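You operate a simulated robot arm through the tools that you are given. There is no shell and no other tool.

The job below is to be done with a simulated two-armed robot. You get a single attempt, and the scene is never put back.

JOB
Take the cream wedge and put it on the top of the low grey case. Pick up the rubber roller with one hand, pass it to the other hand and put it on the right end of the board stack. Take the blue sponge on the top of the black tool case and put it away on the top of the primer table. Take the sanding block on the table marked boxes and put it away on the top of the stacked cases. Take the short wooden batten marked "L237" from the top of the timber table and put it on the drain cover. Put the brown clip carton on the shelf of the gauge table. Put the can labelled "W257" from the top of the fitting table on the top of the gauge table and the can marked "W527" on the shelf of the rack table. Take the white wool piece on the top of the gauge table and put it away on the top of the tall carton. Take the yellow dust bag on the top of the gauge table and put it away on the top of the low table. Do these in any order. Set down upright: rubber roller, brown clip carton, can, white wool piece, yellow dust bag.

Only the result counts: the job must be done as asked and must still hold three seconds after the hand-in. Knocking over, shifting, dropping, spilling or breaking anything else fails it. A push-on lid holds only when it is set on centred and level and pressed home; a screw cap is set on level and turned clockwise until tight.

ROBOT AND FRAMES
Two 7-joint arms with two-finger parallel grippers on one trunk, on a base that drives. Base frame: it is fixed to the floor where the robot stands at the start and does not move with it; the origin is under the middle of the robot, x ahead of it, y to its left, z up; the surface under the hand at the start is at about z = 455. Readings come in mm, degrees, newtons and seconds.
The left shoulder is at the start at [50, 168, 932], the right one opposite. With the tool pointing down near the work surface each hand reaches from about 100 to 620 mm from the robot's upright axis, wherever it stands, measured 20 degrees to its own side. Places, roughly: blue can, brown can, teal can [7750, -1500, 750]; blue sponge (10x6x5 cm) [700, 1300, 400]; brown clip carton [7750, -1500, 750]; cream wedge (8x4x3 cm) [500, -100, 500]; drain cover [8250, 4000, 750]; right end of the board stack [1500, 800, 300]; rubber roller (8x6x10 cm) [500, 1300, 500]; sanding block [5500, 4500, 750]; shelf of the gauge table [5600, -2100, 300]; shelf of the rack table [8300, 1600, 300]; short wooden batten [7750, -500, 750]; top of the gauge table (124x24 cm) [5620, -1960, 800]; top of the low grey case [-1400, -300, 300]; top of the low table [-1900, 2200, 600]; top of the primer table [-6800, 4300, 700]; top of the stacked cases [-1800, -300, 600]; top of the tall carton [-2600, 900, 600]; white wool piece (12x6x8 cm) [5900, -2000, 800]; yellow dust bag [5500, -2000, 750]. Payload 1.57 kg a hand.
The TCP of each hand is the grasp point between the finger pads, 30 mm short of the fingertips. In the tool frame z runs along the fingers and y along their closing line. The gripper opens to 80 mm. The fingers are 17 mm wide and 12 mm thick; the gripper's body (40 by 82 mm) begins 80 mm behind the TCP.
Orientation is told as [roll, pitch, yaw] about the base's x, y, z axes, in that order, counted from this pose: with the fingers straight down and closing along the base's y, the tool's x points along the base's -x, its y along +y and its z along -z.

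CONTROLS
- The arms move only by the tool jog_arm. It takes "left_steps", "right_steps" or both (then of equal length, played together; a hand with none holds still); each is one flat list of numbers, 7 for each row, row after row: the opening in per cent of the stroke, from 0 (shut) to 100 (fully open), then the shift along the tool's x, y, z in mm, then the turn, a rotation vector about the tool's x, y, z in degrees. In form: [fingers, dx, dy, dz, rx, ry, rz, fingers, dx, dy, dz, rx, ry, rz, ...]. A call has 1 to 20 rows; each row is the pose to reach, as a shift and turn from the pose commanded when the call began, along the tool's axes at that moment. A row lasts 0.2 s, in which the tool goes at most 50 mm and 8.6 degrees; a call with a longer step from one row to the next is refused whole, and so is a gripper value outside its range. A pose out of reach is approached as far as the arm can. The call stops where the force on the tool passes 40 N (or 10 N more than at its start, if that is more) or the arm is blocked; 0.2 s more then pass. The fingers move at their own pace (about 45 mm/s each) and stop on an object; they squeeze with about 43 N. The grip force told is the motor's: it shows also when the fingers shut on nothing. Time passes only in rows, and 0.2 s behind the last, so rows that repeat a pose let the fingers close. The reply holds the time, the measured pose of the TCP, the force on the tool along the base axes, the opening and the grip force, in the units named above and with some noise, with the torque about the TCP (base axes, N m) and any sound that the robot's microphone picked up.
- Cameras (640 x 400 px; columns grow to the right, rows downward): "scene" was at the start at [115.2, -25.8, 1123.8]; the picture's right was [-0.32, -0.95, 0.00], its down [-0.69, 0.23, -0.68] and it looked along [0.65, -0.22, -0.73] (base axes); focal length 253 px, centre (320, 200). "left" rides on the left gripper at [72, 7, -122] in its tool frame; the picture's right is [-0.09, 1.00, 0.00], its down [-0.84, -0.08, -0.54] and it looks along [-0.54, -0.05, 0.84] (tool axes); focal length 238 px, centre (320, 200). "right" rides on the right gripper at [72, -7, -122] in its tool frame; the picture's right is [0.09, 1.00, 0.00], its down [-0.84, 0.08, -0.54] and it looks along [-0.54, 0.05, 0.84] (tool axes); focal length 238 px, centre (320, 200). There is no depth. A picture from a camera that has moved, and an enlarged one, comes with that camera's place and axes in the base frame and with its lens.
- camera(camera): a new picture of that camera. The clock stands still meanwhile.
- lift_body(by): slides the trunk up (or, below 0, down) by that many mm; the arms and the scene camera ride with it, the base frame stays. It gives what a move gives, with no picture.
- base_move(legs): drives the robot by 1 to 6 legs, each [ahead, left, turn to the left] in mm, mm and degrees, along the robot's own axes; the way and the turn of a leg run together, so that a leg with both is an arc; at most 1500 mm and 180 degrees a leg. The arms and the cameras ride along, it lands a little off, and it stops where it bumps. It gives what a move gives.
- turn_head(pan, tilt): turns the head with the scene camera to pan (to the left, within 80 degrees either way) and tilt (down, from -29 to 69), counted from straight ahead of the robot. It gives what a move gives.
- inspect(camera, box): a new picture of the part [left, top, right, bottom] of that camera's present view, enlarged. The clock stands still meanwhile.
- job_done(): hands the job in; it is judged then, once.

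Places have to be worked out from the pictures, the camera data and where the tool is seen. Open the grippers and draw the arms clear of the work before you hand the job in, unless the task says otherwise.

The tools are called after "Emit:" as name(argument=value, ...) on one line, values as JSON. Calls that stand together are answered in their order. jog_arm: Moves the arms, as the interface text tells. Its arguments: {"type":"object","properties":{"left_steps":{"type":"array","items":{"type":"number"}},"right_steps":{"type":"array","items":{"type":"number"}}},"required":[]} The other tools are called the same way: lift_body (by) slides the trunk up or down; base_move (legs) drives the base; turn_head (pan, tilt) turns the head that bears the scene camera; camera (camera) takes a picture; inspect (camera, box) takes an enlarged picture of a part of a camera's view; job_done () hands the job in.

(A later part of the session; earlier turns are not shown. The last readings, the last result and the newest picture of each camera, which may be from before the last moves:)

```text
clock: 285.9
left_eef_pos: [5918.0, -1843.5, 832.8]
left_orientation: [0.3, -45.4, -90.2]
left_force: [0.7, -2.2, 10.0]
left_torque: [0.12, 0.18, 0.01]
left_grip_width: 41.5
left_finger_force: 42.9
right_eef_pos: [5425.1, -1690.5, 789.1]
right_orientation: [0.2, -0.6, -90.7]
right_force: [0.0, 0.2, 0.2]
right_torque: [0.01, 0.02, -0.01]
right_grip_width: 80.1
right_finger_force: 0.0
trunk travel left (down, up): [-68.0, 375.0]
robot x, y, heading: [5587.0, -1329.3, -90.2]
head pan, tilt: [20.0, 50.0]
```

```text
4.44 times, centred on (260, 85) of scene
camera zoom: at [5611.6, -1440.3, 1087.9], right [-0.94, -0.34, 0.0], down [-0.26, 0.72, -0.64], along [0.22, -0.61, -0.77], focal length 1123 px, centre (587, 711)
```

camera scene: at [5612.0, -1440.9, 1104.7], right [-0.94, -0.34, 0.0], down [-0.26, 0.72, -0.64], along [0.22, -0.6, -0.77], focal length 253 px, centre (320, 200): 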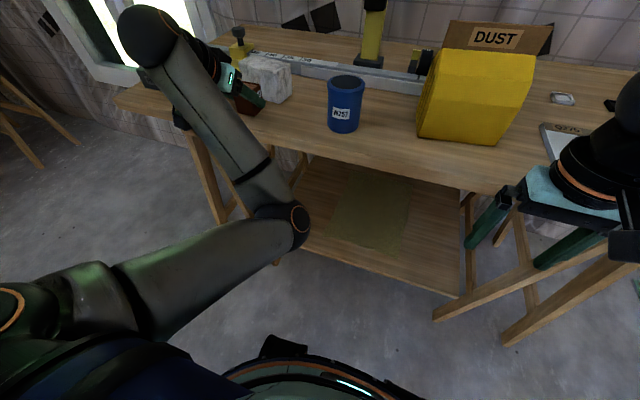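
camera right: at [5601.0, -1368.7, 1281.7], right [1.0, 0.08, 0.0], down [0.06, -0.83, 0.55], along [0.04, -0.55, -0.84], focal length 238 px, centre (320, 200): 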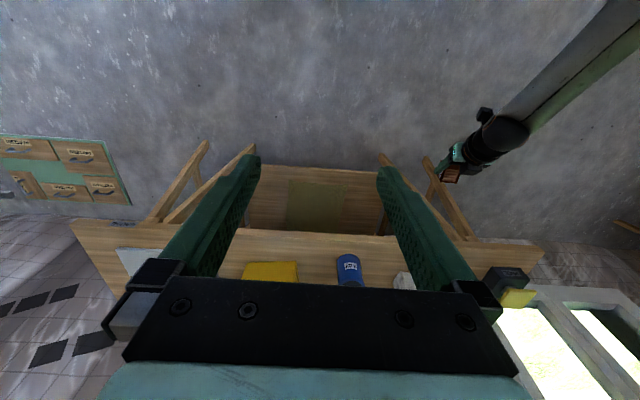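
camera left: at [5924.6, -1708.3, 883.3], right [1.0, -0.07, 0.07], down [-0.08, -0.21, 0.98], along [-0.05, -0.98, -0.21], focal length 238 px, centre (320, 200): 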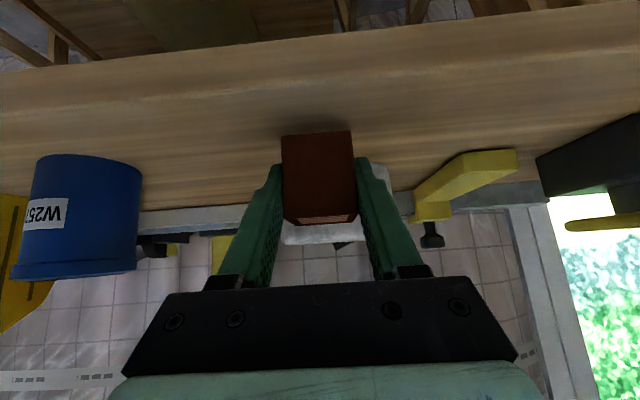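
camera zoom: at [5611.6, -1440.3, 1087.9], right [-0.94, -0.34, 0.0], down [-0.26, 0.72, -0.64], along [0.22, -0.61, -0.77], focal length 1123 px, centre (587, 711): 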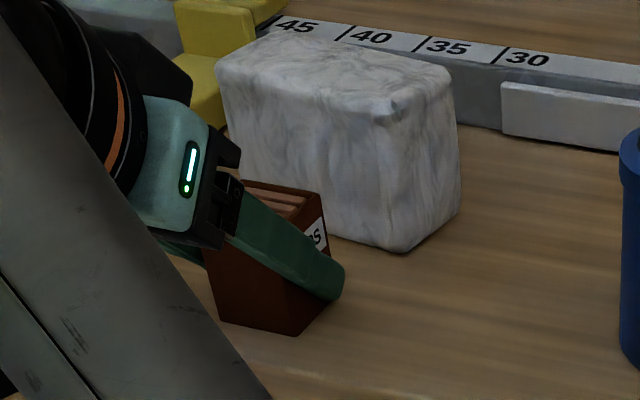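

Contact (10 N). I raise 1 mm and open the left gripper without moving the arm.

Emit:
lift_body(by=1)

Emit:
jog_arm(left_steps=[60, 0, 0, 0, 0, 0, 0, 70, 0, 0, 0, 0, 0, 0, 80, 0, 0, 0, 0, 0, 0, 80, 0, 0, 0, 0, 0, 0, 80, 0, 0, 0, 0, 0, 0])

Emit:
inspect(camera="scene", box=[200, 40, 320, 130])

Emit:
camera(camera="left")

```text
clock: 286.5
left_eef_pos: [5919.8, -1845.1, 834.5]
left_orientation: [0.2, -45.2, -90.2]
left_force: [0.8, -1.7, 10.1]
left_torque: [-0.07, 0.19, 0.07]
left_grip_width: 41.3
left_finger_force: 43.5
right_eef_pos: [5426.2, -1689.8, 788.6]
right_orientation: [0.0, -0.7, -90.8]
right_force: [0.1, 0.6, -0.7]
right_torque: [0.0, 0.01, 0.0]
right_grip_width: 80.0
right_finger_force: 0.0
trunk travel left (down, up): [-69.0, 374.0]
robot x, y, heading: [5584.9, -1327.7, -90.3]
head pan, tilt: [20.0, 50.0]
```

```text
clock: 287.7
left_eef_pos: [5919.1, -1845.6, 832.2]
left_orientation: [0.1, -45.2, -90.1]
left_force: [0.2, 0.5, 0.0]
left_torque: [0.02, -0.01, 0.03]
left_grip_width: 64.1
left_finger_force: 0.0
right_eef_pos: [5425.3, -1691.5, 789.3]
right_orientation: [0.0, -0.6, -90.9]
right_force: [-0.7, -0.6, -0.1]
right_torque: [-0.01, 0.0, -0.02]
right_grip_width: 80.0
right_finger_force: 0.0
trunk travel left (down, up): [-69.0, 374.0]
robot x, y, heading: [5586.6, -1328.2, -90.3]
head pan, tilt: [20.0, 50.0]
```

```text
4.44 times, centred on (260, 85) of scene
camera zoom: at [5611.9, -1440.9, 1088.6], right [-0.94, -0.34, 0.0], down [-0.26, 0.72, -0.64], along [0.22, -0.6, -0.77], focal length 1123 px, centre (587, 711)
```

zoom: 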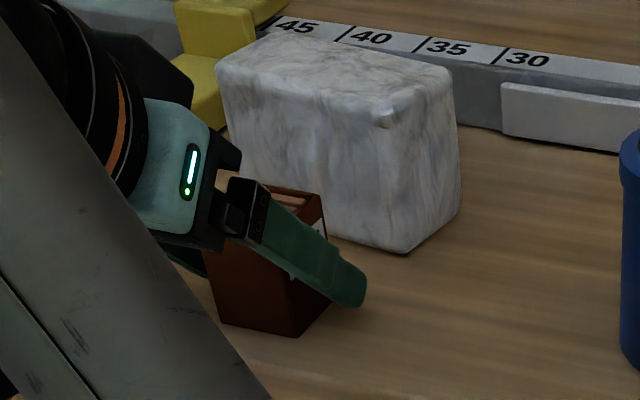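

```text
taken
camera left: at [5924.6, -1708.3, 867.3], right [1.0, -0.07, 0.07], down [-0.08, -0.21, 0.98], along [-0.05, -0.98, -0.21], focal length 238 px, centre (320, 200)
```

left: 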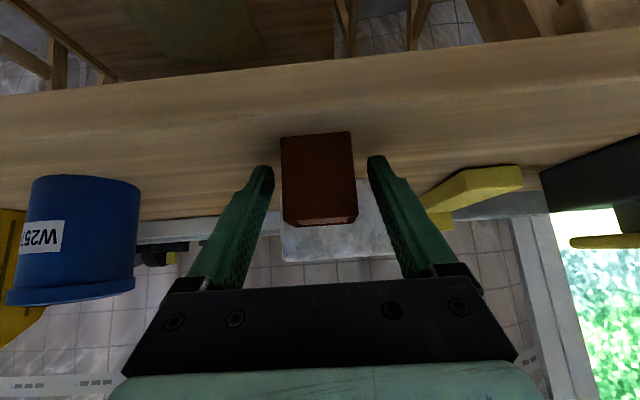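

The carton stands upright on the table. I raise the trunk 150 mm to lift the open fingers off it, then back away.

Emit:
lift_body(by=150)

Emit:
base_move(legs=[[-350, 0, 0]])

Emit:
turn_head(pan=20, tilt=45)

Emit:
camera(camera="scene")

```text
clock: 289.4
left_eef_pos: [5918.6, -1845.4, 983.1]
left_orientation: [0.1, -45.0, -90.0]
left_force: [0.4, 0.4, -1.0]
left_torque: [-0.04, 0.0, -0.03]
left_grip_width: 63.8
left_finger_force: 0.1
right_eef_pos: [5425.2, -1690.8, 938.9]
right_orientation: [0.0, -0.5, -90.8]
right_force: [0.2, 0.5, 0.2]
right_torque: [0.04, -0.03, 0.0]
right_grip_width: 79.9
right_finger_force: 0.1
trunk travel left (down, up): [-219.0, 224.0]
robot x, y, heading: [5586.8, -1325.7, -90.3]
head pan, tilt: [20.0, 50.0]
```

```text
clock: 291.7
left_eef_pos: [5918.8, -1498.2, 982.6]
left_orientation: [0.0, -45.1, -90.3]
left_force: [-0.7, -0.1, -0.3]
left_torque: [-0.05, 0.0, -0.03]
left_grip_width: 64.0
left_finger_force: 0.1
right_eef_pos: [5425.7, -1342.2, 938.6]
right_orientation: [-0.1, -0.6, -91.0]
right_force: [-0.4, -0.3, -0.2]
right_torque: [-0.02, 0.0, 0.0]
right_grip_width: 80.3
right_finger_force: 0.2
trunk travel left (down, up): [-219.0, 224.0]
robot x, y, heading: [5589.3, -977.6, -90.5]
head pan, tilt: [20.0, 50.0]
```

```text
clock: 292.3
left_eef_pos: [5919.9, -1500.2, 982.5]
left_orientation: [0.1, -45.1, -90.4]
left_force: [-0.3, 0.4, -0.5]
left_torque: [0.04, 0.04, 0.0]
left_grip_width: 64.0
left_finger_force: 0.1
right_eef_pos: [5425.7, -1342.6, 939.1]
right_orientation: [0.0, -0.5, -91.0]
right_force: [0.2, -0.3, 0.1]
right_torque: [0.0, -0.01, -0.01]
right_grip_width: 80.1
right_finger_force: 0.1
trunk travel left (down, up): [-219.0, 224.0]
robot x, y, heading: [5588.5, -982.0, -90.4]
head pan, tilt: [20.0, 45.0]
```

```text
taken
camera scene: at [5615.1, -1097.2, 1245.5], right [-0.94, -0.33, 0.0], down [-0.24, 0.67, -0.71], along [0.24, -0.67, -0.71], focal length 253 px, centre (320, 200)
```

scene: 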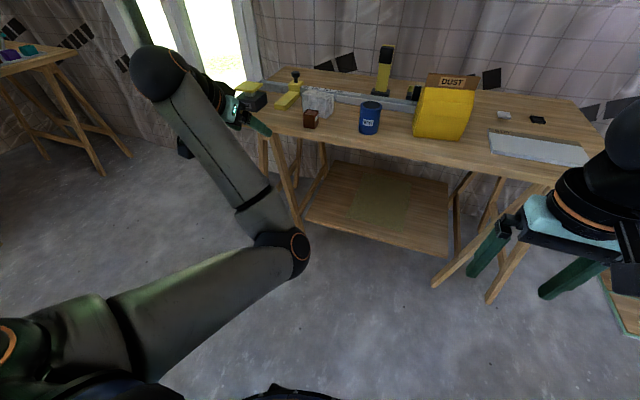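

The carton stands well. Now I free the left arm's posture: rotate the tool back to vertical first, in free space.

Emit:
jog_arm(left_steps=[100, 0, 0, 0, 0, 7.5, 0, 100, 0, 0, 0, 0, 15, 0, 100, 0, 0, 0, 0, 22.5, 0, 100, 0, 0, 0, 0, 30, 0, 100, 0, 0, 0, 0, 37.5, 0, 100, 0, 0, 0, 0, 45, 0, 100, 0, 0, 0, 0, 45, 0])

Emit:
camera(camera="scene")

```text
clock: 293.9
left_eef_pos: [5918.4, -1499.1, 981.7]
left_orientation: [0.0, 0.0, -90.2]
left_force: [0.4, -0.6, 0.3]
left_torque: [-0.02, 0.02, -0.01]
left_grip_width: 80.3
left_finger_force: 0.0
right_eef_pos: [5425.9, -1342.6, 939.0]
right_orientation: [0.0, -0.5, -91.0]
right_force: [0.7, 0.2, 0.1]
right_torque: [0.03, 0.03, 0.0]
right_grip_width: 80.0
right_finger_force: 0.0
trunk travel left (down, up): [-219.0, 224.0]
robot x, y, heading: [5589.1, -977.6, -90.5]
head pan, tilt: [20.0, 45.0]
```

```text
taken
camera scene: at [5615.1, -1097.3, 1245.6], right [-0.94, -0.33, 0.0], down [-0.24, 0.67, -0.71], along [0.24, -0.67, -0.71], focal length 253 px, centre (320, 200)
```

scene: 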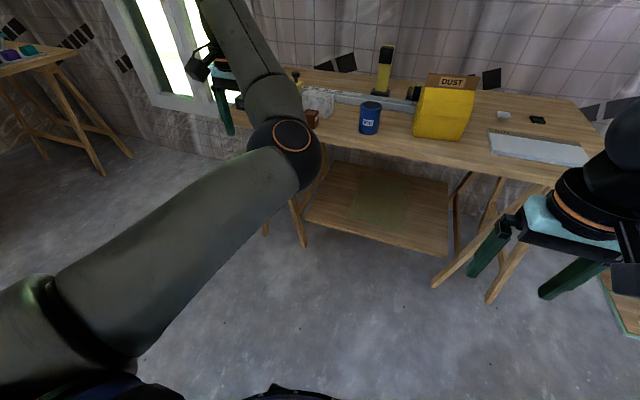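

Tool is vertical again. Moving the hand across to the middle should bring the elbow back to the outer side; I shift the right hand aside at the same time.

Emit:
jog_arm(left_steps=[100, 5, -40, 0, 0, 0, 0, 100, 10, -80, 0, 0, 0, 0, 100, 15, -120, 0, 0, 0, 0, 100, 20, -160, 0, 0, 0, 0, 100, 25, -200, 0, 0, 0, 0, 100, 30, -240, 0, 0, 0, 0, 100, 35, -275, 0, 0, 0, 0, 100, 35, -275, 0, 0, 0, 0], right_steps=[100, 0, -20, 0, 0, 0, 0, 100, 0, -40, 0, 0, 0, 0, 100, 0, -60, 0, 0, 0, 0, 100, 0, -80, 0, 0, 0, 0, 100, 0, -100, 0, 0, 0, 0, 100, 0, -120, 0, 0, 0, 0, 100, 0, -140, 0, 0, 0, 0, 100, 0, -140, 0, 0, 0, 0])

Emit:
camera(camera="scene")

```text
clock: 295.7
left_eef_pos: [5608.5, -1543.1, 1009.5]
left_orientation: [0.0, 0.0, -90.1]
left_force: [-0.3, -0.4, 1.0]
left_torque: [0.01, 0.01, 0.0]
left_grip_width: 80.0
left_finger_force: 0.1
left hand out of reach, approached as far as the arm can: row 1, 2, 3, 4, 5, 6, 7, 8
right_eef_pos: [5283.4, -1339.7, 938.3]
right_orientation: [0.0, -0.7, -91.0]
right_force: [0.1, 0.9, 0.7]
right_torque: [-0.01, 0.02, 0.0]
right_grip_width: 80.0
right_finger_force: 0.1
trunk travel left (down, up): [-219.0, 224.0]
robot x, y, heading: [5588.5, -982.3, -90.8]
head pan, tilt: [20.0, 45.0]
```

```text
taken
camera scene: at [5615.5, -1097.3, 1245.5], right [-0.94, -0.33, 0.0], down [-0.24, 0.67, -0.71], along [0.24, -0.67, -0.71], focal length 253 px, centre (320, 200)
```

scene: 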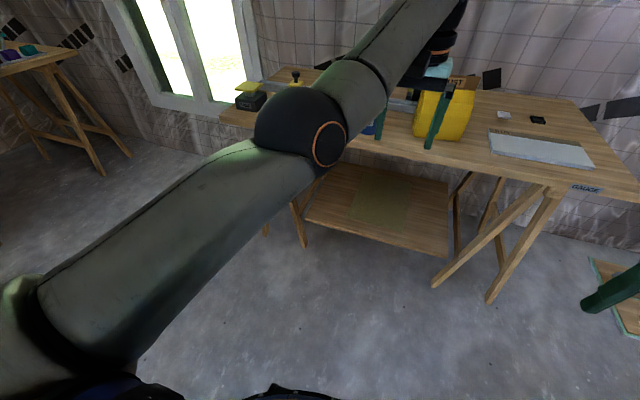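

The elbow is coming to the outer side. I now move the hand down and back toward its usual place in front of the left shoulder.

Emit:
jog_arm(left_steps=[100, 0, 0, 40, 0, 0, 0, 100, 0, 0, 80, 0, 0, 0, 100, 0, 20, 120, 0, 0, 0, 100, 20, 50, 123, 0, 0, 0, 100, 40, 80, 123, 0, 0, 0, 100, 60, 110, 123, 0, 0, 0, 100, 86, 146, 123, 0, 0, 0, 100, 86, 146, 123, 0, 0, 0])

Emit:
camera(camera="scene")

```text
clock: 297.5
left_eef_pos: [5773.6, -1545.1, 851.2]
left_orientation: [0.1, 0.0, -90.3]
left_force: [-0.2, -0.7, 0.2]
left_torque: [0.02, -0.04, -0.02]
left_grip_width: 79.9
left_finger_force: 0.1
left hand out of reach, approached as far as the arm can: row 1, 2, 3, 4, 5, 6, 7, 8
right_eef_pos: [5284.1, -1340.7, 938.6]
right_orientation: [0.0, -0.5, -90.9]
right_force: [-0.4, -0.7, 0.0]
right_torque: [-0.03, 0.01, 0.0]
right_grip_width: 80.1
right_finger_force: 0.0
trunk travel left (down, up): [-219.0, 224.0]
robot x, y, heading: [5589.3, -978.7, -90.6]
head pan, tilt: [20.0, 45.0]
```

```text
taken
camera scene: at [5615.2, -1097.3, 1245.5], right [-0.94, -0.33, 0.0], down [-0.24, 0.67, -0.71], along [0.24, -0.67, -0.71], focal length 253 px, centre (320, 200)
```

scene: 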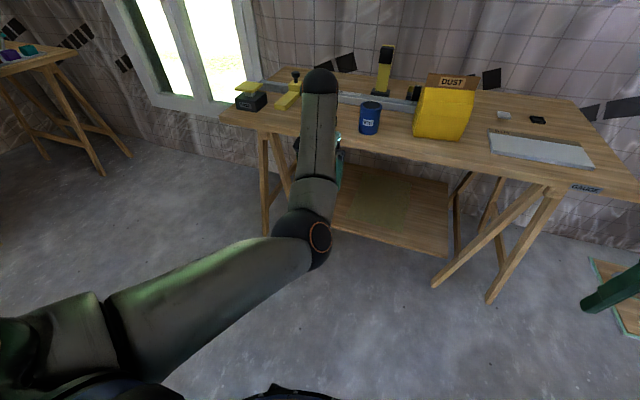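

The wrist limit keeps the hand from retracting in this elbow-in posture. I bring the hand to the robot's centre line and higher first, then retract there so the elbow bends outward.

Emit:
jog_arm(left_steps=[100, -122, -30, -20, 0, 0, 0, 100, -122, -70, -40, 0, 0, 0, 100, -122, -110, -60, 0, 0, 0, 100, -122, -150, -80, 0, 0, 0, 100, -122, -190, -100, 0, 0, 0, 100, -122, -225, -125, 0, 0, 0, 100, -122, -240, -150, 0, 0, 0, 100, -122, -240, -150, 0, 0, 0])

Emit:
camera(camera="scene")

```text
refused: row 1 steps farther than a row can; nothing moved
```

```text
taken
camera scene: at [5615.2, -1097.3, 1245.5], right [-0.94, -0.33, 0.0], down [-0.24, 0.67, -0.71], along [0.24, -0.67, -0.71], focal length 253 px, centre (320, 200)
```

scene: 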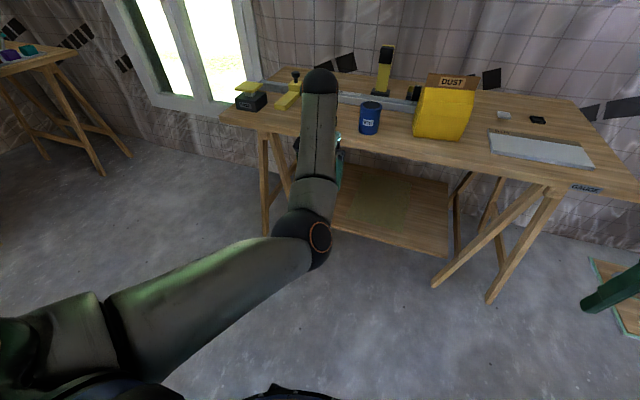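

The rows must step gradually from the commanded pose. I redo it with smaller increments.

Emit:
jog_arm(left_steps=[100, -30, -25, -15, 0, 0, 0, 100, -60, -55, -30, 0, 0, 0, 100, -90, -85, -50, 0, 0, 0, 100, -110, -120, -70, 0, 0, 0, 100, -122, -155, -90, 0, 0, 0, 100, -122, -190, -110, 0, 0, 0, 100, -122, -220, -130, 0, 0, 0, 100, -122, -250, -150, 0, 0, 0, 100, -122, -270, -165, 0, 0, 0, 100, -122, -270, -165, 0, 0, 0])

Emit:
camera(camera="scene")

```text
clock: 299.7
left_eef_pos: [5587.2, -1549.1, 964.9]
left_orientation: [0.0, -0.1, -90.2]
left_force: [0.5, 0.1, 0.6]
left_torque: [0.0, -0.01, -0.01]
left_grip_width: 80.0
left_finger_force: 0.0
left hand out of reach, approached as far as the arm can: row 3, 4, 5, 6, 7, 8, 9, 10
right_eef_pos: [5286.3, -1340.4, 937.5]
right_orientation: [0.1, -0.5, -91.0]
right_force: [0.2, -0.1, -0.8]
right_torque: [0.0, 0.02, -0.01]
right_grip_width: 80.1
right_finger_force: 0.1
trunk travel left (down, up): [-219.0, 224.0]
robot x, y, heading: [5586.8, -982.0, -90.7]
head pan, tilt: [20.0, 45.0]
```

```text
taken
camera scene: at [5615.4, -1097.5, 1245.5], right [-0.94, -0.33, 0.0], down [-0.24, 0.67, -0.71], along [0.24, -0.67, -0.71], focal length 253 px, centre (320, 200)
```

scene: 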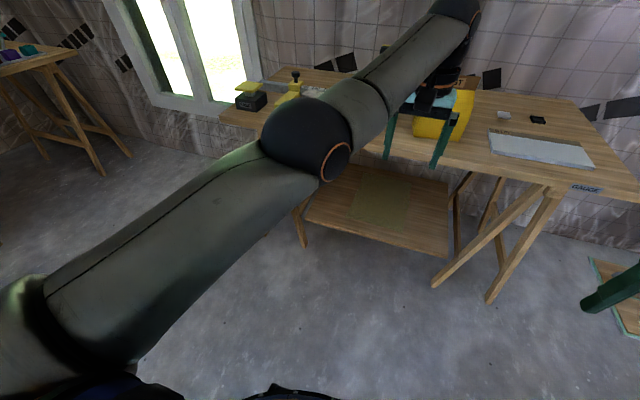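

Elbow is on the outer side now, but retraction is still limited. I tilt the tool forward 40° to relax the wrist and retract along the centre line.

Emit:
jog_arm(left_steps=[100, 0, 0, 0, 0, -8, 0, 100, 0, 0, 0, 0, -16, 0, 100, 0, 0, 0, 0, -24, 0, 100, 0, 0, 0, 0, -32, 0, 100, 0, 0, 0, 0, -40, 0, 100, 30, 0, 0, 0, -40, 0, 100, 60, 0, 0, 0, -40, 0, 100, 90, 0, 0, 0, -40, 0, 100, 90, 0, 0, 0, -40, 0])

Emit:
camera(camera="scene")

```text
clock: 301.7
left_eef_pos: [5584.2, -1465.6, 964.3]
left_orientation: [0.1, -40.1, -90.3]
left_force: [-1.0, 0.3, 0.1]
left_torque: [-0.01, 0.02, -0.01]
left_grip_width: 80.0
left_finger_force: 0.1
right_eef_pos: [5284.5, -1340.5, 939.0]
right_orientation: [0.0, -0.6, -91.0]
right_force: [0.7, -0.2, -0.1]
right_torque: [0.01, 0.01, 0.0]
right_grip_width: 80.1
right_finger_force: 0.0
trunk travel left (down, up): [-219.0, 224.0]
robot x, y, heading: [5589.8, -979.7, -90.7]
head pan, tilt: [20.0, 45.0]
```

```text
taken
camera scene: at [5615.1, -1097.2, 1245.5], right [-0.94, -0.33, 0.0], down [-0.24, 0.67, -0.71], along [0.24, -0.67, -0.71], focal length 253 px, centre (320, 200)
```

scene: 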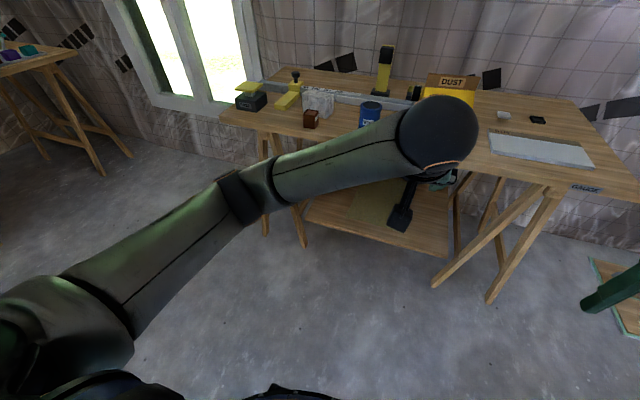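

The elbow is back on the outer side and commands track again. I turn the tool back to vertical here and then move to the usual spot.

Emit:
jog_arm(left_steps=[100, 0, 0, 0, 0, 8, 0, 100, 0, 0, 0, 0, 16, 0, 100, 0, 0, 0, 0, 24, 0, 100, 0, 0, 0, 0, 32, 0, 100, 0, 0, 0, 0, 40, 0, 100, 0, 0, 0, 0, 40, 0])

Emit:
camera(camera="scene")

```text
clock: 303.1
left_eef_pos: [5582.8, -1467.2, 963.0]
left_orientation: [0.1, 0.0, -90.1]
left_force: [-0.1, -0.6, 0.1]
left_torque: [-0.02, 0.0, -0.01]
left_grip_width: 80.4
left_finger_force: 0.0
right_eef_pos: [5283.7, -1340.7, 938.9]
right_orientation: [0.1, -0.5, -91.0]
right_force: [-0.2, 0.7, 0.6]
right_torque: [0.0, -0.03, -0.03]
right_grip_width: 80.3
right_finger_force: 0.0
trunk travel left (down, up): [-219.0, 224.0]
robot x, y, heading: [5586.4, -982.9, -90.5]
head pan, tilt: [20.0, 45.0]
```

```text
taken
camera scene: at [5615.1, -1097.3, 1245.6], right [-0.94, -0.33, 0.0], down [-0.24, 0.67, -0.71], along [0.24, -0.67, -0.71], focal length 253 px, centre (320, 200)
```

scene: 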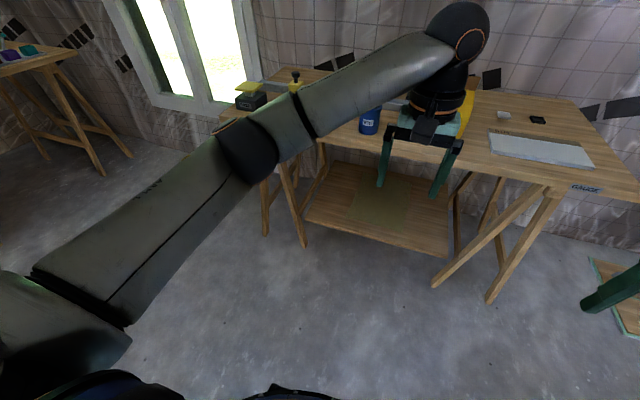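

Left arm restored. I move it to a home-like place (ahead 370, left 180).

Emit:
jog_arm(left_steps=[100, 20, 35, 20, 0, 0, 0, 100, 40, 70, 40, 0, 0, 0, 100, 60, 105, 60, 0, 0, 0, 100, 80, 140, 80, 0, 0, 0, 100, 110, 175, 90, 0, 0, 0, 100, 115, 184, 90, 0, 0, 0, 100, 115, 184, 90, 0, 0, 0], right_steps=[100, 0, 25, 0, 0, 0, 0, 100, 0, 50, 0, 0, 0, 0, 100, 0, 75, 20, 0, 0, 0, 100, 0, 100, 40, 0, 0, 0, 100, 0, 125, 60, 0, 0, 0, 100, 0, 125, 70, 0, 0, 0, 100, 0, 125, 70, 0, 0, 0])

Emit:
camera(camera="scene")

```text
clock: 304.7
left_eef_pos: [5767.3, -1349.1, 871.7]
left_orientation: [0.0, -0.2, -90.4]
left_force: [-0.4, 0.0, -0.1]
left_torque: [0.0, -0.01, -0.03]
left_grip_width: 79.7
left_finger_force: 0.1
right_eef_pos: [5410.2, -1342.8, 869.3]
right_orientation: [0.0, -0.6, -91.1]
right_force: [-1.2, 0.6, 0.3]
right_torque: [-0.01, -0.01, 0.0]
right_grip_width: 80.0
right_finger_force: 0.1
trunk travel left (down, up): [-219.0, 224.0]
robot x, y, heading: [5589.4, -977.4, -90.7]
head pan, tilt: [20.0, 45.0]
```

```text
taken
camera scene: at [5615.1, -1097.3, 1245.6], right [-0.94, -0.33, 0.0], down [-0.24, 0.67, -0.71], along [0.24, -0.67, -0.71], focal length 253 px, centre (320, 200)
```

scene: 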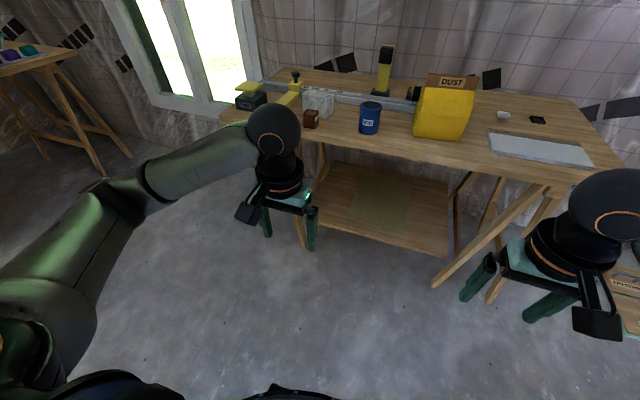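

Both arms are in natural postures. I drive to the carton's left front so the right hand can regrasp it vertically.

Emit:
base_move(legs=[[150, 380, 0.5], [195, 0, 0]])

Emit:
turn_head(pan=0, tilt=50)

Emit:
camera(camera="scene")

Emit:
inspect(camera="scene", box=[300, 100, 460, 200])

```text
clock: 309.8
left_eef_pos: [6150.3, -1687.8, 872.1]
left_orientation: [0.2, -0.1, -89.6]
left_force: [0.9, -0.1, -0.5]
left_torque: [0.03, 0.0, 0.0]
left_grip_width: 80.0
left_finger_force: 0.1
right_eef_pos: [5794.0, -1684.1, 869.2]
right_orientation: [0.0, -0.7, -90.5]
right_force: [0.3, 0.1, -1.0]
right_torque: [0.02, -0.03, -0.02]
right_grip_width: 79.9
right_finger_force: 0.1
trunk travel left (down, up): [-219.0, 224.0]
robot x, y, heading: [5965.8, -1321.4, -89.9]
head pan, tilt: [20.0, 45.0]
```

```text
clock: 310.6
left_eef_pos: [6150.0, -1687.7, 872.2]
left_orientation: [0.1, -0.1, -89.6]
left_force: [-0.1, 0.2, 0.0]
left_torque: [-0.03, -0.02, 0.01]
left_grip_width: 80.0
left_finger_force: 0.0
right_eef_pos: [5793.0, -1684.3, 868.9]
right_orientation: [0.0, -0.6, -90.4]
right_force: [0.2, 0.5, -0.1]
right_torque: [0.04, -0.01, -0.01]
right_grip_width: 79.8
right_finger_force: 0.0
trunk travel left (down, up): [-219.0, 224.0]
robot x, y, heading: [5969.5, -1319.9, -90.0]
head pan, tilt: [0.0, 50.0]
```

```text
taken
camera scene: at [5968.1, -1437.7, 1238.7], right [-1.0, 0.0, 0.0], down [0.0, 0.77, -0.64], along [0.0, -0.64, -0.77], focal length 253 px, centre (320, 200)
```

scene: 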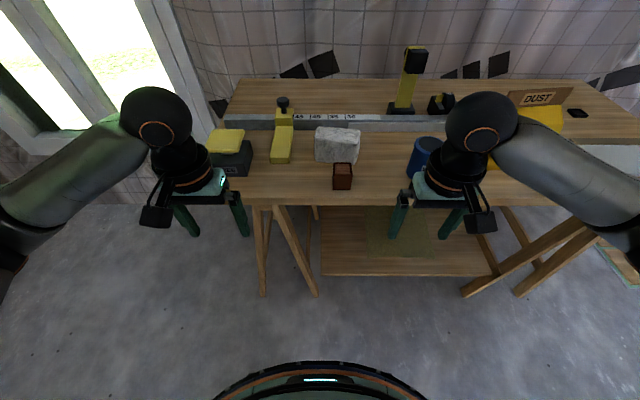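

```text
4.00 times, centred on (380, 150) of scene
camera zoom: at [5968.1, -1437.7, 1238.7], right [-1.0, 0.0, 0.0], down [0.0, 0.77, -0.64], along [0.0, -0.64, -0.77], focal length 1011 px, centre (80, 400)
```

zoom: 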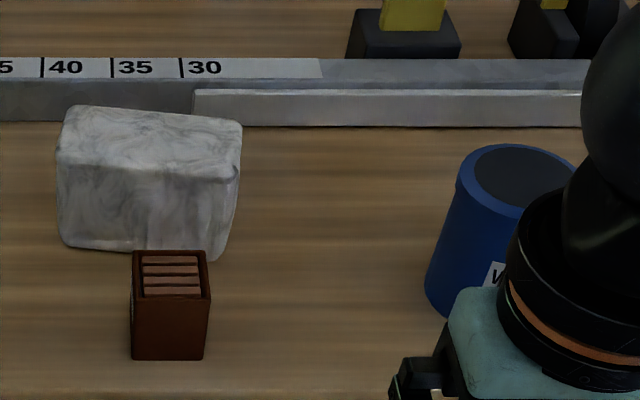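

Carton is at ≈[5917, −1854]. I move the right hand above it (raised to clear the wool).

Emit:
jog_arm(right_steps=[100, 0, 0, -40, 0, 0, 0, 100, 0, 20, -70, 0, 0, 0, 90, -34, 50, -70, 0, 0, 0, 80, -68, 75, -70, 0, 0, 0, 80, -102, 100, -70, 0, 0, 0, 80, -136, 124, -70, 0, 0, 0, 80, -170, 124, -70, 0, 0, 0, 80, -170, 124, -70, 0, 0, 0])

Emit:
camera(camera="right")

Emit:
inspect(camera="right", box=[240, 60, 400, 180])

```text
clock: 312.4
left_eef_pos: [6150.5, -1687.8, 871.2]
left_orientation: [0.1, -0.1, -89.6]
left_force: [0.2, 0.5, 0.6]
left_torque: [-0.02, -0.03, 0.0]
left_grip_width: 79.9
left_finger_force: 0.0
right_eef_pos: [5916.2, -1853.7, 938.7]
right_orientation: [0.0, -0.5, -90.2]
right_force: [-0.5, 0.2, -0.7]
right_torque: [0.01, 0.05, 0.01]
right_grip_width: 63.9
right_finger_force: 0.0
trunk travel left (down, up): [-219.0, 224.0]
robot x, y, heading: [5967.5, -1319.7, -89.8]
head pan, tilt: [0.0, 50.0]
```

```text
taken
camera right: at [5910.0, -1780.7, 1060.4], right [1.0, 0.09, 0.0], down [0.07, -0.83, 0.55], along [0.05, -0.55, -0.83], focal length 238 px, centre (320, 200)
```

right: 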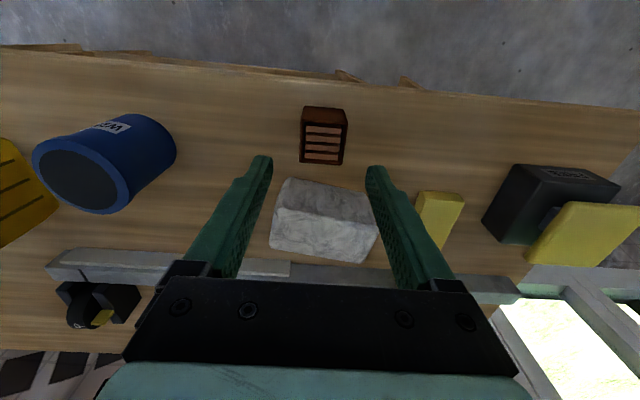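

```text
3.33 times, centred on (320, 120) of right
camera zoom: at [5910.0, -1780.7, 1060.4], right [1.0, 0.09, 0.0], down [0.07, -0.83, 0.55], along [0.05, -0.55, -0.83], focal length 794 px, centre (320, 467)
```

zoom: 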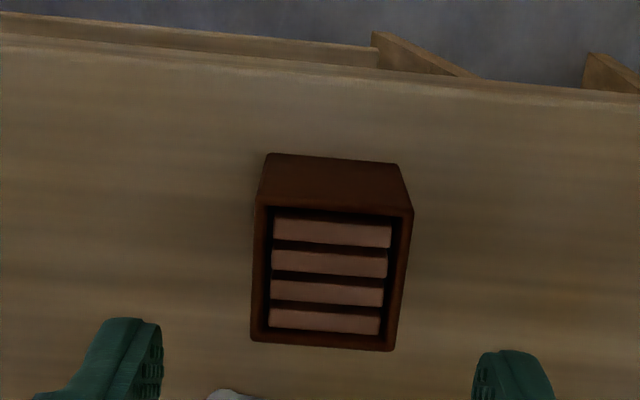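

Centred within 2 mm. I descend 103 mm and close on the carton.

Emit:
jog_arm(right_steps=[80, 0, 1.6, 35, 0, 0, 0, 80, 0, 1.6, 70, 0, 0, 0, 80, 0, 1.6, 95, 0, 0, 0, 80, 0, 1.6, 103, 0, 0, 0, 80, 0, 1.6, 103, 0, 0, 0, 0, 0, 1.6, 103, 0, 0, 0, 0, 0, 1.6, 103, 0, 0, 0, 0, 0, 1.6, 103, 0, 0, 0, 0, 0, 1.6, 103, 0, 0, 0, 0, 0, 1.6, 103, 0, 0, 0])

Emit:
jog_arm(right_steps=[0, 0, 0, -20, 0, 0, 0, 0, 0, 0, -60, 0, 0, 0, 0, 0, 0, -100, 0, 0, 0, 0, 0, 0, -140, 0, 0, 0, 0, 30, 0, -140, 0, 0, 0, 0, 70, 0, -140, 0, 0, 0, 0, 110, 0, -140, 0, 0, 0, 0, 150, 0, -140, 0, 0, 0, 0, 170, 0, -140, 0, 0, 0])

Emit:
camera(camera="right")

```text
clock: 314.6
left_eef_pos: [6150.6, -1688.5, 871.3]
left_orientation: [0.1, 0.0, -89.6]
left_force: [-0.4, -0.3, 0.0]
left_torque: [0.01, 0.01, -0.02]
left_grip_width: 79.8
left_finger_force: 0.0
right_eef_pos: [5918.1, -1855.3, 837.5]
right_orientation: [0.0, -0.6, -90.4]
right_force: [-0.3, -0.9, 0.3]
right_torque: [-0.01, -0.01, 0.05]
right_grip_width: 41.5
right_finger_force: 42.8
trunk travel left (down, up): [-219.0, 224.0]
robot x, y, heading: [5971.4, -1321.7, -90.0]
head pan, tilt: [0.0, 50.0]
```

```text
clock: 316.6
left_eef_pos: [6150.4, -1688.5, 871.8]
left_orientation: [0.0, 0.0, -89.7]
left_force: [0.3, -0.6, -0.2]
left_torque: [-0.02, -0.01, 0.03]
left_grip_width: 79.8
left_finger_force: 0.1
right_eef_pos: [5918.9, -1684.1, 975.2]
right_orientation: [0.0, -0.6, -90.4]
right_force: [-0.6, -0.5, -1.2]
right_torque: [-0.01, -0.01, 0.01]
right_grip_width: 41.3
right_finger_force: 43.1
trunk travel left (down, up): [-219.0, 224.0]
robot x, y, heading: [5967.6, -1321.3, -89.9]
head pan, tilt: [0.0, 50.0]
```

```text
taken
camera right: at [5913.9, -1610.8, 1097.3], right [1.0, 0.08, 0.0], down [0.07, -0.83, 0.55], along [0.05, -0.55, -0.83], focal length 238 px, centre (320, 200)
```

right: 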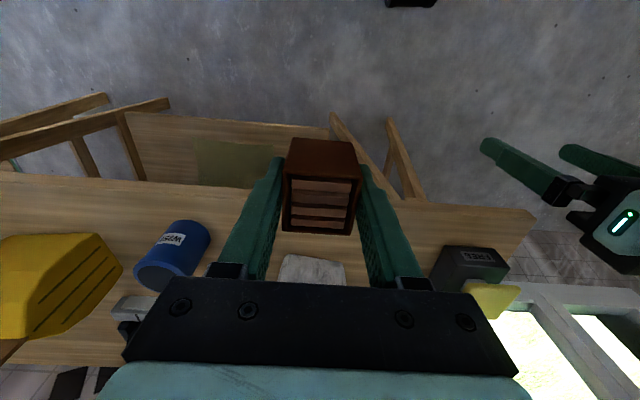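

Held vertically now. I back off 190 mm, lower the trunk fully, then extend the right hand in front of the table before lowering it.

Emit:
base_move(legs=[[-190, 0, 0]])

Emit:
lift_body(by=-217)

Emit:
jog_arm(right_steps=[0, -36, -14, 0, 0, 0, 0, 0, -72, -28, 0, 0, 0, 0, 0, -108, -42, 0, 0, 0, 0, 0, -145, -56, 0, 0, 0, 0, 0, -182, -69, 0, 0, 0, 0, 0, -182, -69, 45, 0, 0, 0, 0, -182, -69, 90, 0, 0, 0, 0, -182, -69, 135, 0, 0, 0, 0, -182, -69, 180, 0, 0, 0, 0, -182, -69, 180, 0, 0, 0])

Emit:
camera(camera="scene")

```text
clock: 318.1
left_eef_pos: [6149.4, -1500.9, 872.3]
left_orientation: [0.1, -0.2, -89.7]
left_force: [0.3, -0.5, 1.0]
left_torque: [-0.04, 0.03, -0.03]
left_grip_width: 80.0
left_finger_force: 0.1
right_eef_pos: [5918.8, -1496.9, 976.4]
right_orientation: [0.1, -0.5, -90.4]
right_force: [-0.8, -0.2, -1.0]
right_torque: [0.0, -0.03, -0.01]
right_grip_width: 41.2
right_finger_force: 42.8
trunk travel left (down, up): [-219.0, 224.0]
robot x, y, heading: [5966.6, -1131.3, -89.9]
head pan, tilt: [0.0, 50.0]
```

```text
clock: 320.4
left_eef_pos: [6149.5, -1502.0, 654.5]
left_orientation: [0.1, -0.1, -89.7]
left_force: [0.7, 0.8, 0.3]
left_torque: [-0.03, 0.02, -0.01]
left_grip_width: 79.9
left_finger_force: 0.1
right_eef_pos: [5918.7, -1496.4, 758.3]
right_orientation: [0.0, -0.6, -90.4]
right_force: [0.4, 0.2, -1.0]
right_torque: [0.02, 0.02, 0.03]
right_grip_width: 41.2
right_finger_force: 43.0
trunk travel left (down, up): [-2.0, 441.0]
robot x, y, heading: [5967.2, -1130.7, -89.9]
head pan, tilt: [0.0, 50.0]
```

```text
clock: 322.6
left_eef_pos: [6149.2, -1501.6, 654.6]
left_orientation: [0.0, -0.1, -89.6]
left_force: [-0.5, 1.0, 0.2]
left_torque: [0.01, -0.01, -0.02]
left_grip_width: 80.0
left_finger_force: 0.0
right_eef_pos: [5850.1, -1682.8, 581.3]
right_orientation: [0.0, -0.6, -90.4]
right_force: [-0.1, 0.5, -0.5]
right_torque: [0.0, 0.01, -0.01]
right_grip_width: 41.1
right_finger_force: 42.5
trunk travel left (down, up): [-2.0, 441.0]
robot x, y, heading: [5965.7, -1132.1, -89.6]
head pan, tilt: [0.0, 50.0]
```

```text
taken
camera scene: at [5967.6, -1250.9, 1021.6], right [-1.0, 0.0, 0.0], down [0.0, 0.77, -0.64], along [0.0, -0.64, -0.77], focal length 253 px, centre (320, 200)
```

scene: 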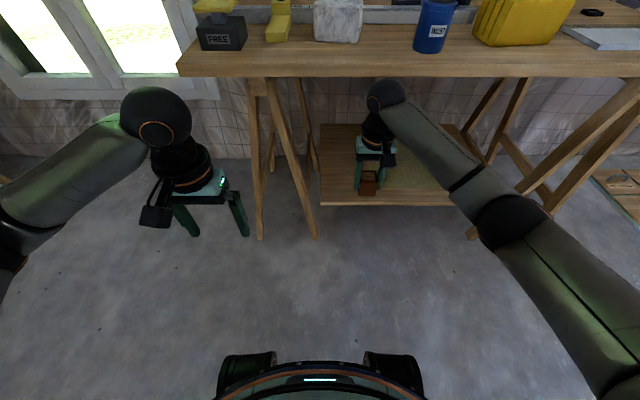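

Natural posture holds. I lower a further 205 mm, still in front of the table.

Emit:
jog_arm(right_steps=[0, 0, 0, 42, 0, 0, 0, 0, 0, 0, 84, 0, 0, 0, 0, 0, 0, 126, 0, 0, 0, 0, 0, 0, 168, 0, 0, 0, 0, 0, 0, 205, 0, 0, 0, 0, 0, 0, 205, 0, 0, 0])

Emit:
camera(camera="scene")

Emit:
camera(camera="right")

```text
clock: 324.1
left_eef_pos: [6149.4, -1501.7, 654.4]
left_orientation: [0.0, -0.1, -89.6]
left_force: [0.4, -0.5, 0.6]
left_torque: [-0.03, -0.03, 0.01]
left_grip_width: 79.9
left_finger_force: 0.2
right_eef_pos: [5852.6, -1684.2, 375.6]
right_orientation: [0.0, -0.6, -90.4]
right_force: [0.7, 0.0, -0.7]
right_torque: [0.01, -0.02, -0.02]
right_grip_width: 41.5
right_finger_force: 43.2
trunk travel left (down, up): [-2.0, 441.0]
robot x, y, heading: [5966.4, -1135.9, -89.9]
head pan, tilt: [0.0, 50.0]
```

```text
taken
camera scene: at [5967.6, -1250.9, 1021.6], right [-1.0, 0.0, 0.0], down [0.0, 0.77, -0.64], along [0.0, -0.64, -0.77], focal length 253 px, centre (320, 200)
```

scene: 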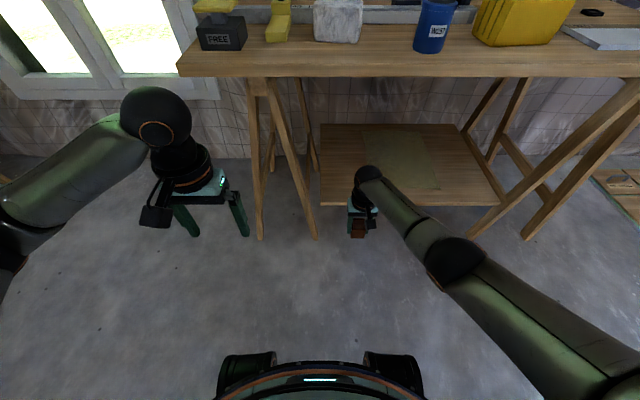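

```text
taken
camera right: at [5845.8, -1610.7, 498.3], right [1.0, 0.08, 0.0], down [0.07, -0.83, 0.55], along [0.05, -0.55, -0.83], focal length 238 px, centre (320, 200)
```

right: 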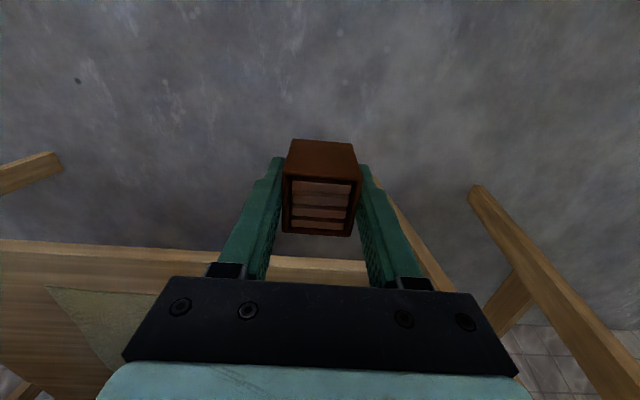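

The trestle legs are well to the side. I zoom to see the shelf's front edge from the wrist camera.

Emit:
inspect(camera="right", box=[0, 200, 320, 400])

Emit:
turn_head(pan=-10, tilt=40)

Emit:
inspect(camera="scene", box=[220, 120, 460, 270])

```text
2.00 times, centred on (160, 300) of right
camera zoom: at [5845.8, -1610.7, 498.3], right [1.0, 0.08, 0.0], down [0.07, -0.83, 0.55], along [0.05, -0.55, -0.83], focal length 477 px, centre (640, 0)
```

zoom: 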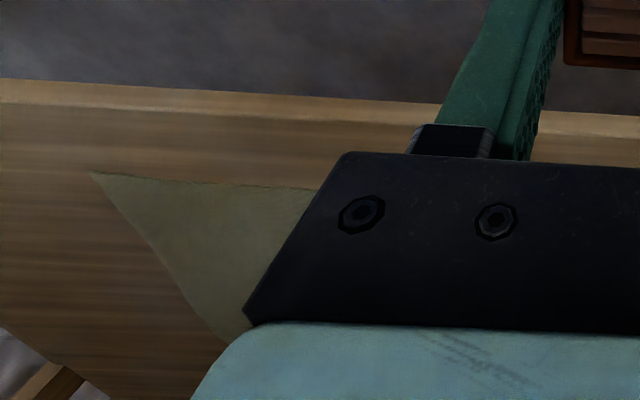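

```text
clock: 324.8
left_eef_pos: [6149.5, -1501.4, 654.7]
left_orientation: [0.2, -0.2, -89.7]
left_force: [0.0, 0.4, -0.3]
left_torque: [0.0, 0.0, -0.01]
left_grip_width: 80.2
left_finger_force: 0.0
right_eef_pos: [5853.1, -1684.5, 377.6]
right_orientation: [0.0, -0.5, -90.3]
right_force: [-0.3, 0.0, -1.1]
right_torque: [0.0, 0.01, 0.01]
right_grip_width: 41.4
right_finger_force: 42.9
trunk travel left (down, up): [-2.0, 441.0]
robot x, y, heading: [5969.0, -1136.0, -90.0]
head pan, tilt: [-10.0, 40.0]
```

```text
2.67 times, centred on (340, 195) of scene
camera zoom: at [5952.9, -1257.6, 1035.8], right [-0.99, 0.17, 0.0], down [0.11, 0.63, -0.77], along [-0.13, -0.75, -0.64], focal length 674 px, centre (267, 213)
```

zoom: 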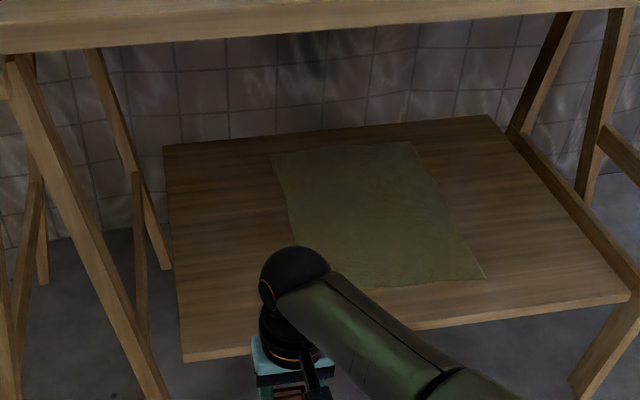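

Shelf confirmed: z ≈ 304, front edge y ≈ −1843. I drive 200 mm forward with the hand low, under the table top.

Emit:
base_move(legs=[[200, 0, 0]])

Emit:
camera(camera="right")

Emit:
camera(camera="scene")

```text
clock: 326.4
left_eef_pos: [6149.7, -1701.6, 654.4]
left_orientation: [0.1, -0.1, -89.7]
left_force: [0.3, -0.2, 0.1]
left_torque: [0.03, 0.02, 0.0]
left_grip_width: 80.0
left_finger_force: 0.0
right_eef_pos: [5852.4, -1884.0, 377.8]
right_orientation: [0.0, -0.6, -90.5]
right_force: [-0.5, -0.3, -1.6]
right_torque: [-0.02, -0.03, 0.0]
right_grip_width: 41.1
right_finger_force: 43.3
trunk travel left (down, up): [-2.0, 441.0]
robot x, y, heading: [5969.2, -1336.4, -90.1]
head pan, tilt: [-10.0, 40.0]
```

```text
taken
camera right: at [5846.1, -1810.4, 498.7], right [1.0, 0.08, 0.0], down [0.07, -0.83, 0.55], along [0.05, -0.55, -0.83], focal length 238 px, centre (320, 200)
```

right: 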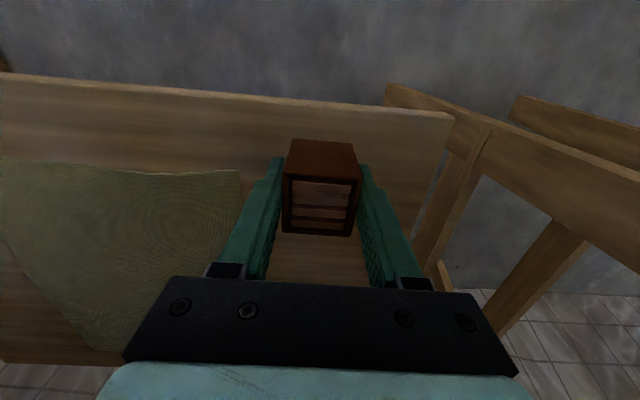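

```text
taken
camera scene: at [5953.1, -1457.2, 1035.8], right [-0.99, 0.17, 0.0], down [0.11, 0.63, -0.77], along [-0.13, -0.75, -0.64], focal length 253 px, centre (320, 200)
```

scene: 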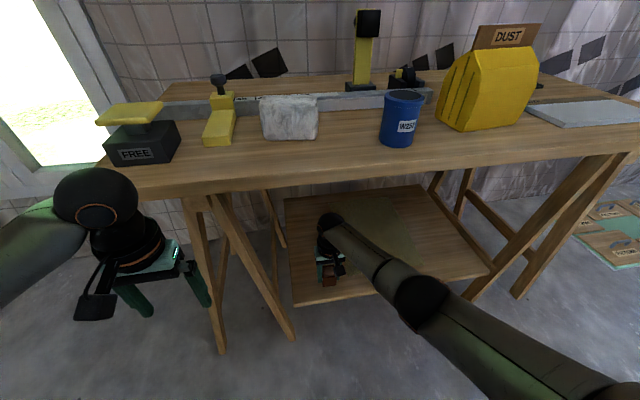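

The carton hangs over the shelf, left of the mat. I lower it toward touchdown.

Emit:
jog_arm(right_steps=[0, 0, 0, 15, 0, 0, 0, 0, 0, 0, 28, 0, 0, 0, 0, 0, 0, 32, 0, 0, 0, 0, 0, 0, 34, 0, 0, 0])

Emit:
jog_arm(right_steps=[0, 0, 0, 1.5, 0, 0, 0, 0, 0, 0, 3, 0, 0, 0])

```text
clock: 327.4
left_eef_pos: [6149.5, -1700.5, 653.9]
left_orientation: [0.2, -0.1, -89.8]
left_force: [0.8, 0.4, 0.6]
left_torque: [0.0, 0.02, -0.01]
left_grip_width: 79.8
left_finger_force: 0.1
right_eef_pos: [5851.0, -1881.2, 344.9]
right_orientation: [0.0, -0.5, -90.5]
right_force: [0.7, -0.9, -1.2]
right_torque: [0.01, 0.01, -0.02]
right_grip_width: 41.1
right_finger_force: 43.2
right hand out of reach, approached as far as the arm can: row 4
trunk travel left (down, up): [-2.0, 441.0]
robot x, y, heading: [5969.4, -1332.4, -89.9]
head pan, tilt: [-10.0, 40.0]
```

```text
clock: 328.0
left_eef_pos: [6149.1, -1700.1, 655.6]
left_orientation: [0.1, -0.2, -89.7]
left_force: [0.4, 0.1, 0.1]
left_torque: [-0.02, -0.05, 0.02]
left_grip_width: 80.1
left_finger_force: 0.1
right_eef_pos: [5850.7, -1880.5, 341.6]
right_orientation: [0.0, -0.6, -90.4]
right_force: [0.2, 0.5, 0.3]
right_torque: [0.04, -0.01, 0.0]
right_grip_width: 41.2
right_finger_force: 42.7
trunk travel left (down, up): [-2.0, 441.0]
robot x, y, heading: [5966.4, -1338.4, -89.9]
head pan, tilt: [-10.0, 40.0]
```

Close to contact (weight reading vanished). I lower 1.5 mm more.

Emit:
jog_arm(right_steps=[0, 0, 0, 1.5, 0, 0, 0, 0, 0, 0, 2, 0, 0, 0])

Emit:
inspect(camera="scene", box=[280, 180, 420, 320])

```text
clock: 328.6
left_eef_pos: [6149.4, -1699.9, 655.4]
left_orientation: [0.1, -0.1, -89.7]
left_force: [0.2, -0.2, -0.7]
left_torque: [0.0, 0.0, 0.03]
left_grip_width: 80.2
left_finger_force: 0.0
right_eef_pos: [5851.0, -1878.8, 340.7]
right_orientation: [0.0, -0.5, -90.4]
right_force: [0.5, 0.3, -1.2]
right_torque: [0.02, -0.01, 0.0]
right_grip_width: 41.5
right_finger_force: 43.2
trunk travel left (down, up): [-2.0, 441.0]
robot x, y, heading: [5969.2, -1332.9, -89.7]
head pan, tilt: [-10.0, 40.0]
```

```text
2.86 times, centred on (350, 250) of scene
camera zoom: at [5953.1, -1457.3, 1035.8], right [-0.99, 0.17, 0.0], down [0.11, 0.63, -0.77], along [-0.13, -0.75, -0.64], focal length 722 px, centre (234, 57)
```

zoom: 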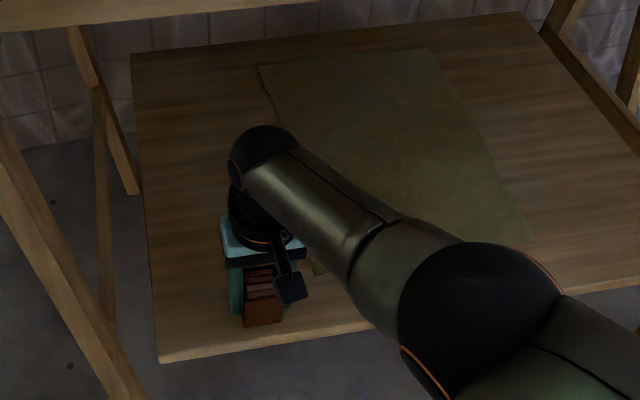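

Still hanging. I continue down a few more millimetres with a slight backward relief.

Emit:
jog_arm(right_steps=[0, 1, 0, 1.5, 0, 0, 0, 0, 2, 0, 3, 0, 0, 0, 0, 2, 0, 4, 0, 0, 0])

```text
clock: 329.4
left_eef_pos: [6149.7, -1700.7, 654.3]
left_orientation: [0.1, -0.2, -89.7]
left_force: [0.0, 1.2, -0.1]
left_torque: [0.04, 0.01, -0.01]
left_grip_width: 80.1
left_finger_force: 0.0
right_eef_pos: [5851.0, -1877.6, 337.5]
right_orientation: [0.0, -0.7, -90.3]
right_force: [0.9, 0.3, -1.1]
right_torque: [0.02, 0.02, -0.02]
right_grip_width: 41.3
right_finger_force: 43.2
right hand out of reach, approached as far as the arm can: row 1, 3
trunk travel left (down, up): [-2.0, 441.0]
robot x, y, heading: [5966.3, -1335.8, -89.8]
head pan, tilt: [-10.0, 40.0]
```

Arm is at its reach limit; I drive 25 mm closer, then continue lowering with more bend available.

Emit:
base_move(legs=[[25, 0, 0]])

Emit:
jog_arm(right_steps=[0, 10, 0, 0, 0, 0, 0, 0, 20, 0, 1, 0, 0, 0, 0, 20, 0, 3, 0, 0, 0])

```text
clock: 330.2
left_eef_pos: [6150.1, -1726.3, 654.4]
left_orientation: [0.1, 0.0, -89.7]
left_force: [1.3, -0.2, 0.2]
left_torque: [0.02, 0.01, 0.03]
left_grip_width: 79.8
left_finger_force: 0.1
right_eef_pos: [5850.6, -1902.0, 336.2]
right_orientation: [0.0, -0.6, -90.4]
right_force: [0.0, 0.2, -0.9]
right_torque: [-0.04, -0.01, 0.02]
right_grip_width: 41.3
right_finger_force: 43.0
trunk travel left (down, up): [-2.0, 441.0]
robot x, y, heading: [5968.9, -1355.7, -89.6]
head pan, tilt: [-10.0, 40.0]
```

```text
clock: 331.0
left_eef_pos: [6150.3, -1724.8, 654.2]
left_orientation: [0.0, 0.0, -89.7]
left_force: [0.2, -0.1, 0.5]
left_torque: [0.0, 0.0, 0.0]
left_grip_width: 79.8
left_finger_force: 0.0
right_eef_pos: [5848.5, -1882.1, 334.7]
right_orientation: [0.1, -0.6, -90.3]
right_force: [-0.2, 0.4, -1.9]
right_torque: [0.0, -0.03, -0.01]
right_grip_width: 41.1
right_finger_force: 42.8
trunk travel left (down, up): [-2.0, 441.0]
robot x, y, heading: [5967.2, -1358.8, -90.1]
head pan, tilt: [-10.0, 40.0]
```

No contact yet at TCP z 334.7; continue in 1.5 mm rows.

Emit:
jog_arm(right_steps=[0, 0, 0, 1.5, 0, 0, 0, 0, 0, 0, 3, 0, 0, 0, 0, 0, 0, 4, 0, 0, 0])

Emit:
jog_arm(right_steps=[0, 0, 0, 1.5, 0, 0, 0, 0, 0, 0, 3, 0, 0, 0])

```text
clock: 331.8
left_eef_pos: [6150.4, -1726.7, 654.4]
left_orientation: [0.1, -0.1, -89.6]
left_force: [0.4, -0.1, 0.3]
left_torque: [-0.01, 0.01, 0.02]
left_grip_width: 80.0
left_finger_force: 0.0
right_eef_pos: [5851.1, -1881.8, 329.5]
right_orientation: [0.1, -0.5, -90.4]
right_force: [0.5, -0.1, -1.2]
right_torque: [0.02, -0.01, 0.0]
right_grip_width: 41.3
right_finger_force: 42.9
trunk travel left (down, up): [-2.0, 441.0]
robot x, y, heading: [5969.2, -1358.0, -90.1]
head pan, tilt: [-10.0, 40.0]
```

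```text
clock: 332.4
left_eef_pos: [6149.6, -1724.9, 654.2]
left_orientation: [0.1, -0.1, -89.7]
left_force: [-0.9, -0.7, -0.6]
left_torque: [-0.02, 0.0, -0.01]
left_grip_width: 79.8
left_finger_force: 0.1
right_eef_pos: [5851.3, -1884.4, 327.2]
right_orientation: [-0.1, -0.7, -90.3]
right_force: [0.0, 1.2, 1.0]
right_torque: [0.09, 0.06, -0.02]
right_grip_width: 41.3
right_finger_force: 42.4
trunk travel left (down, up): [-2.0, 441.0]
robot x, y, heading: [5968.0, -1358.4, -89.9]
head pan, tilt: [-10.0, 40.0]
```

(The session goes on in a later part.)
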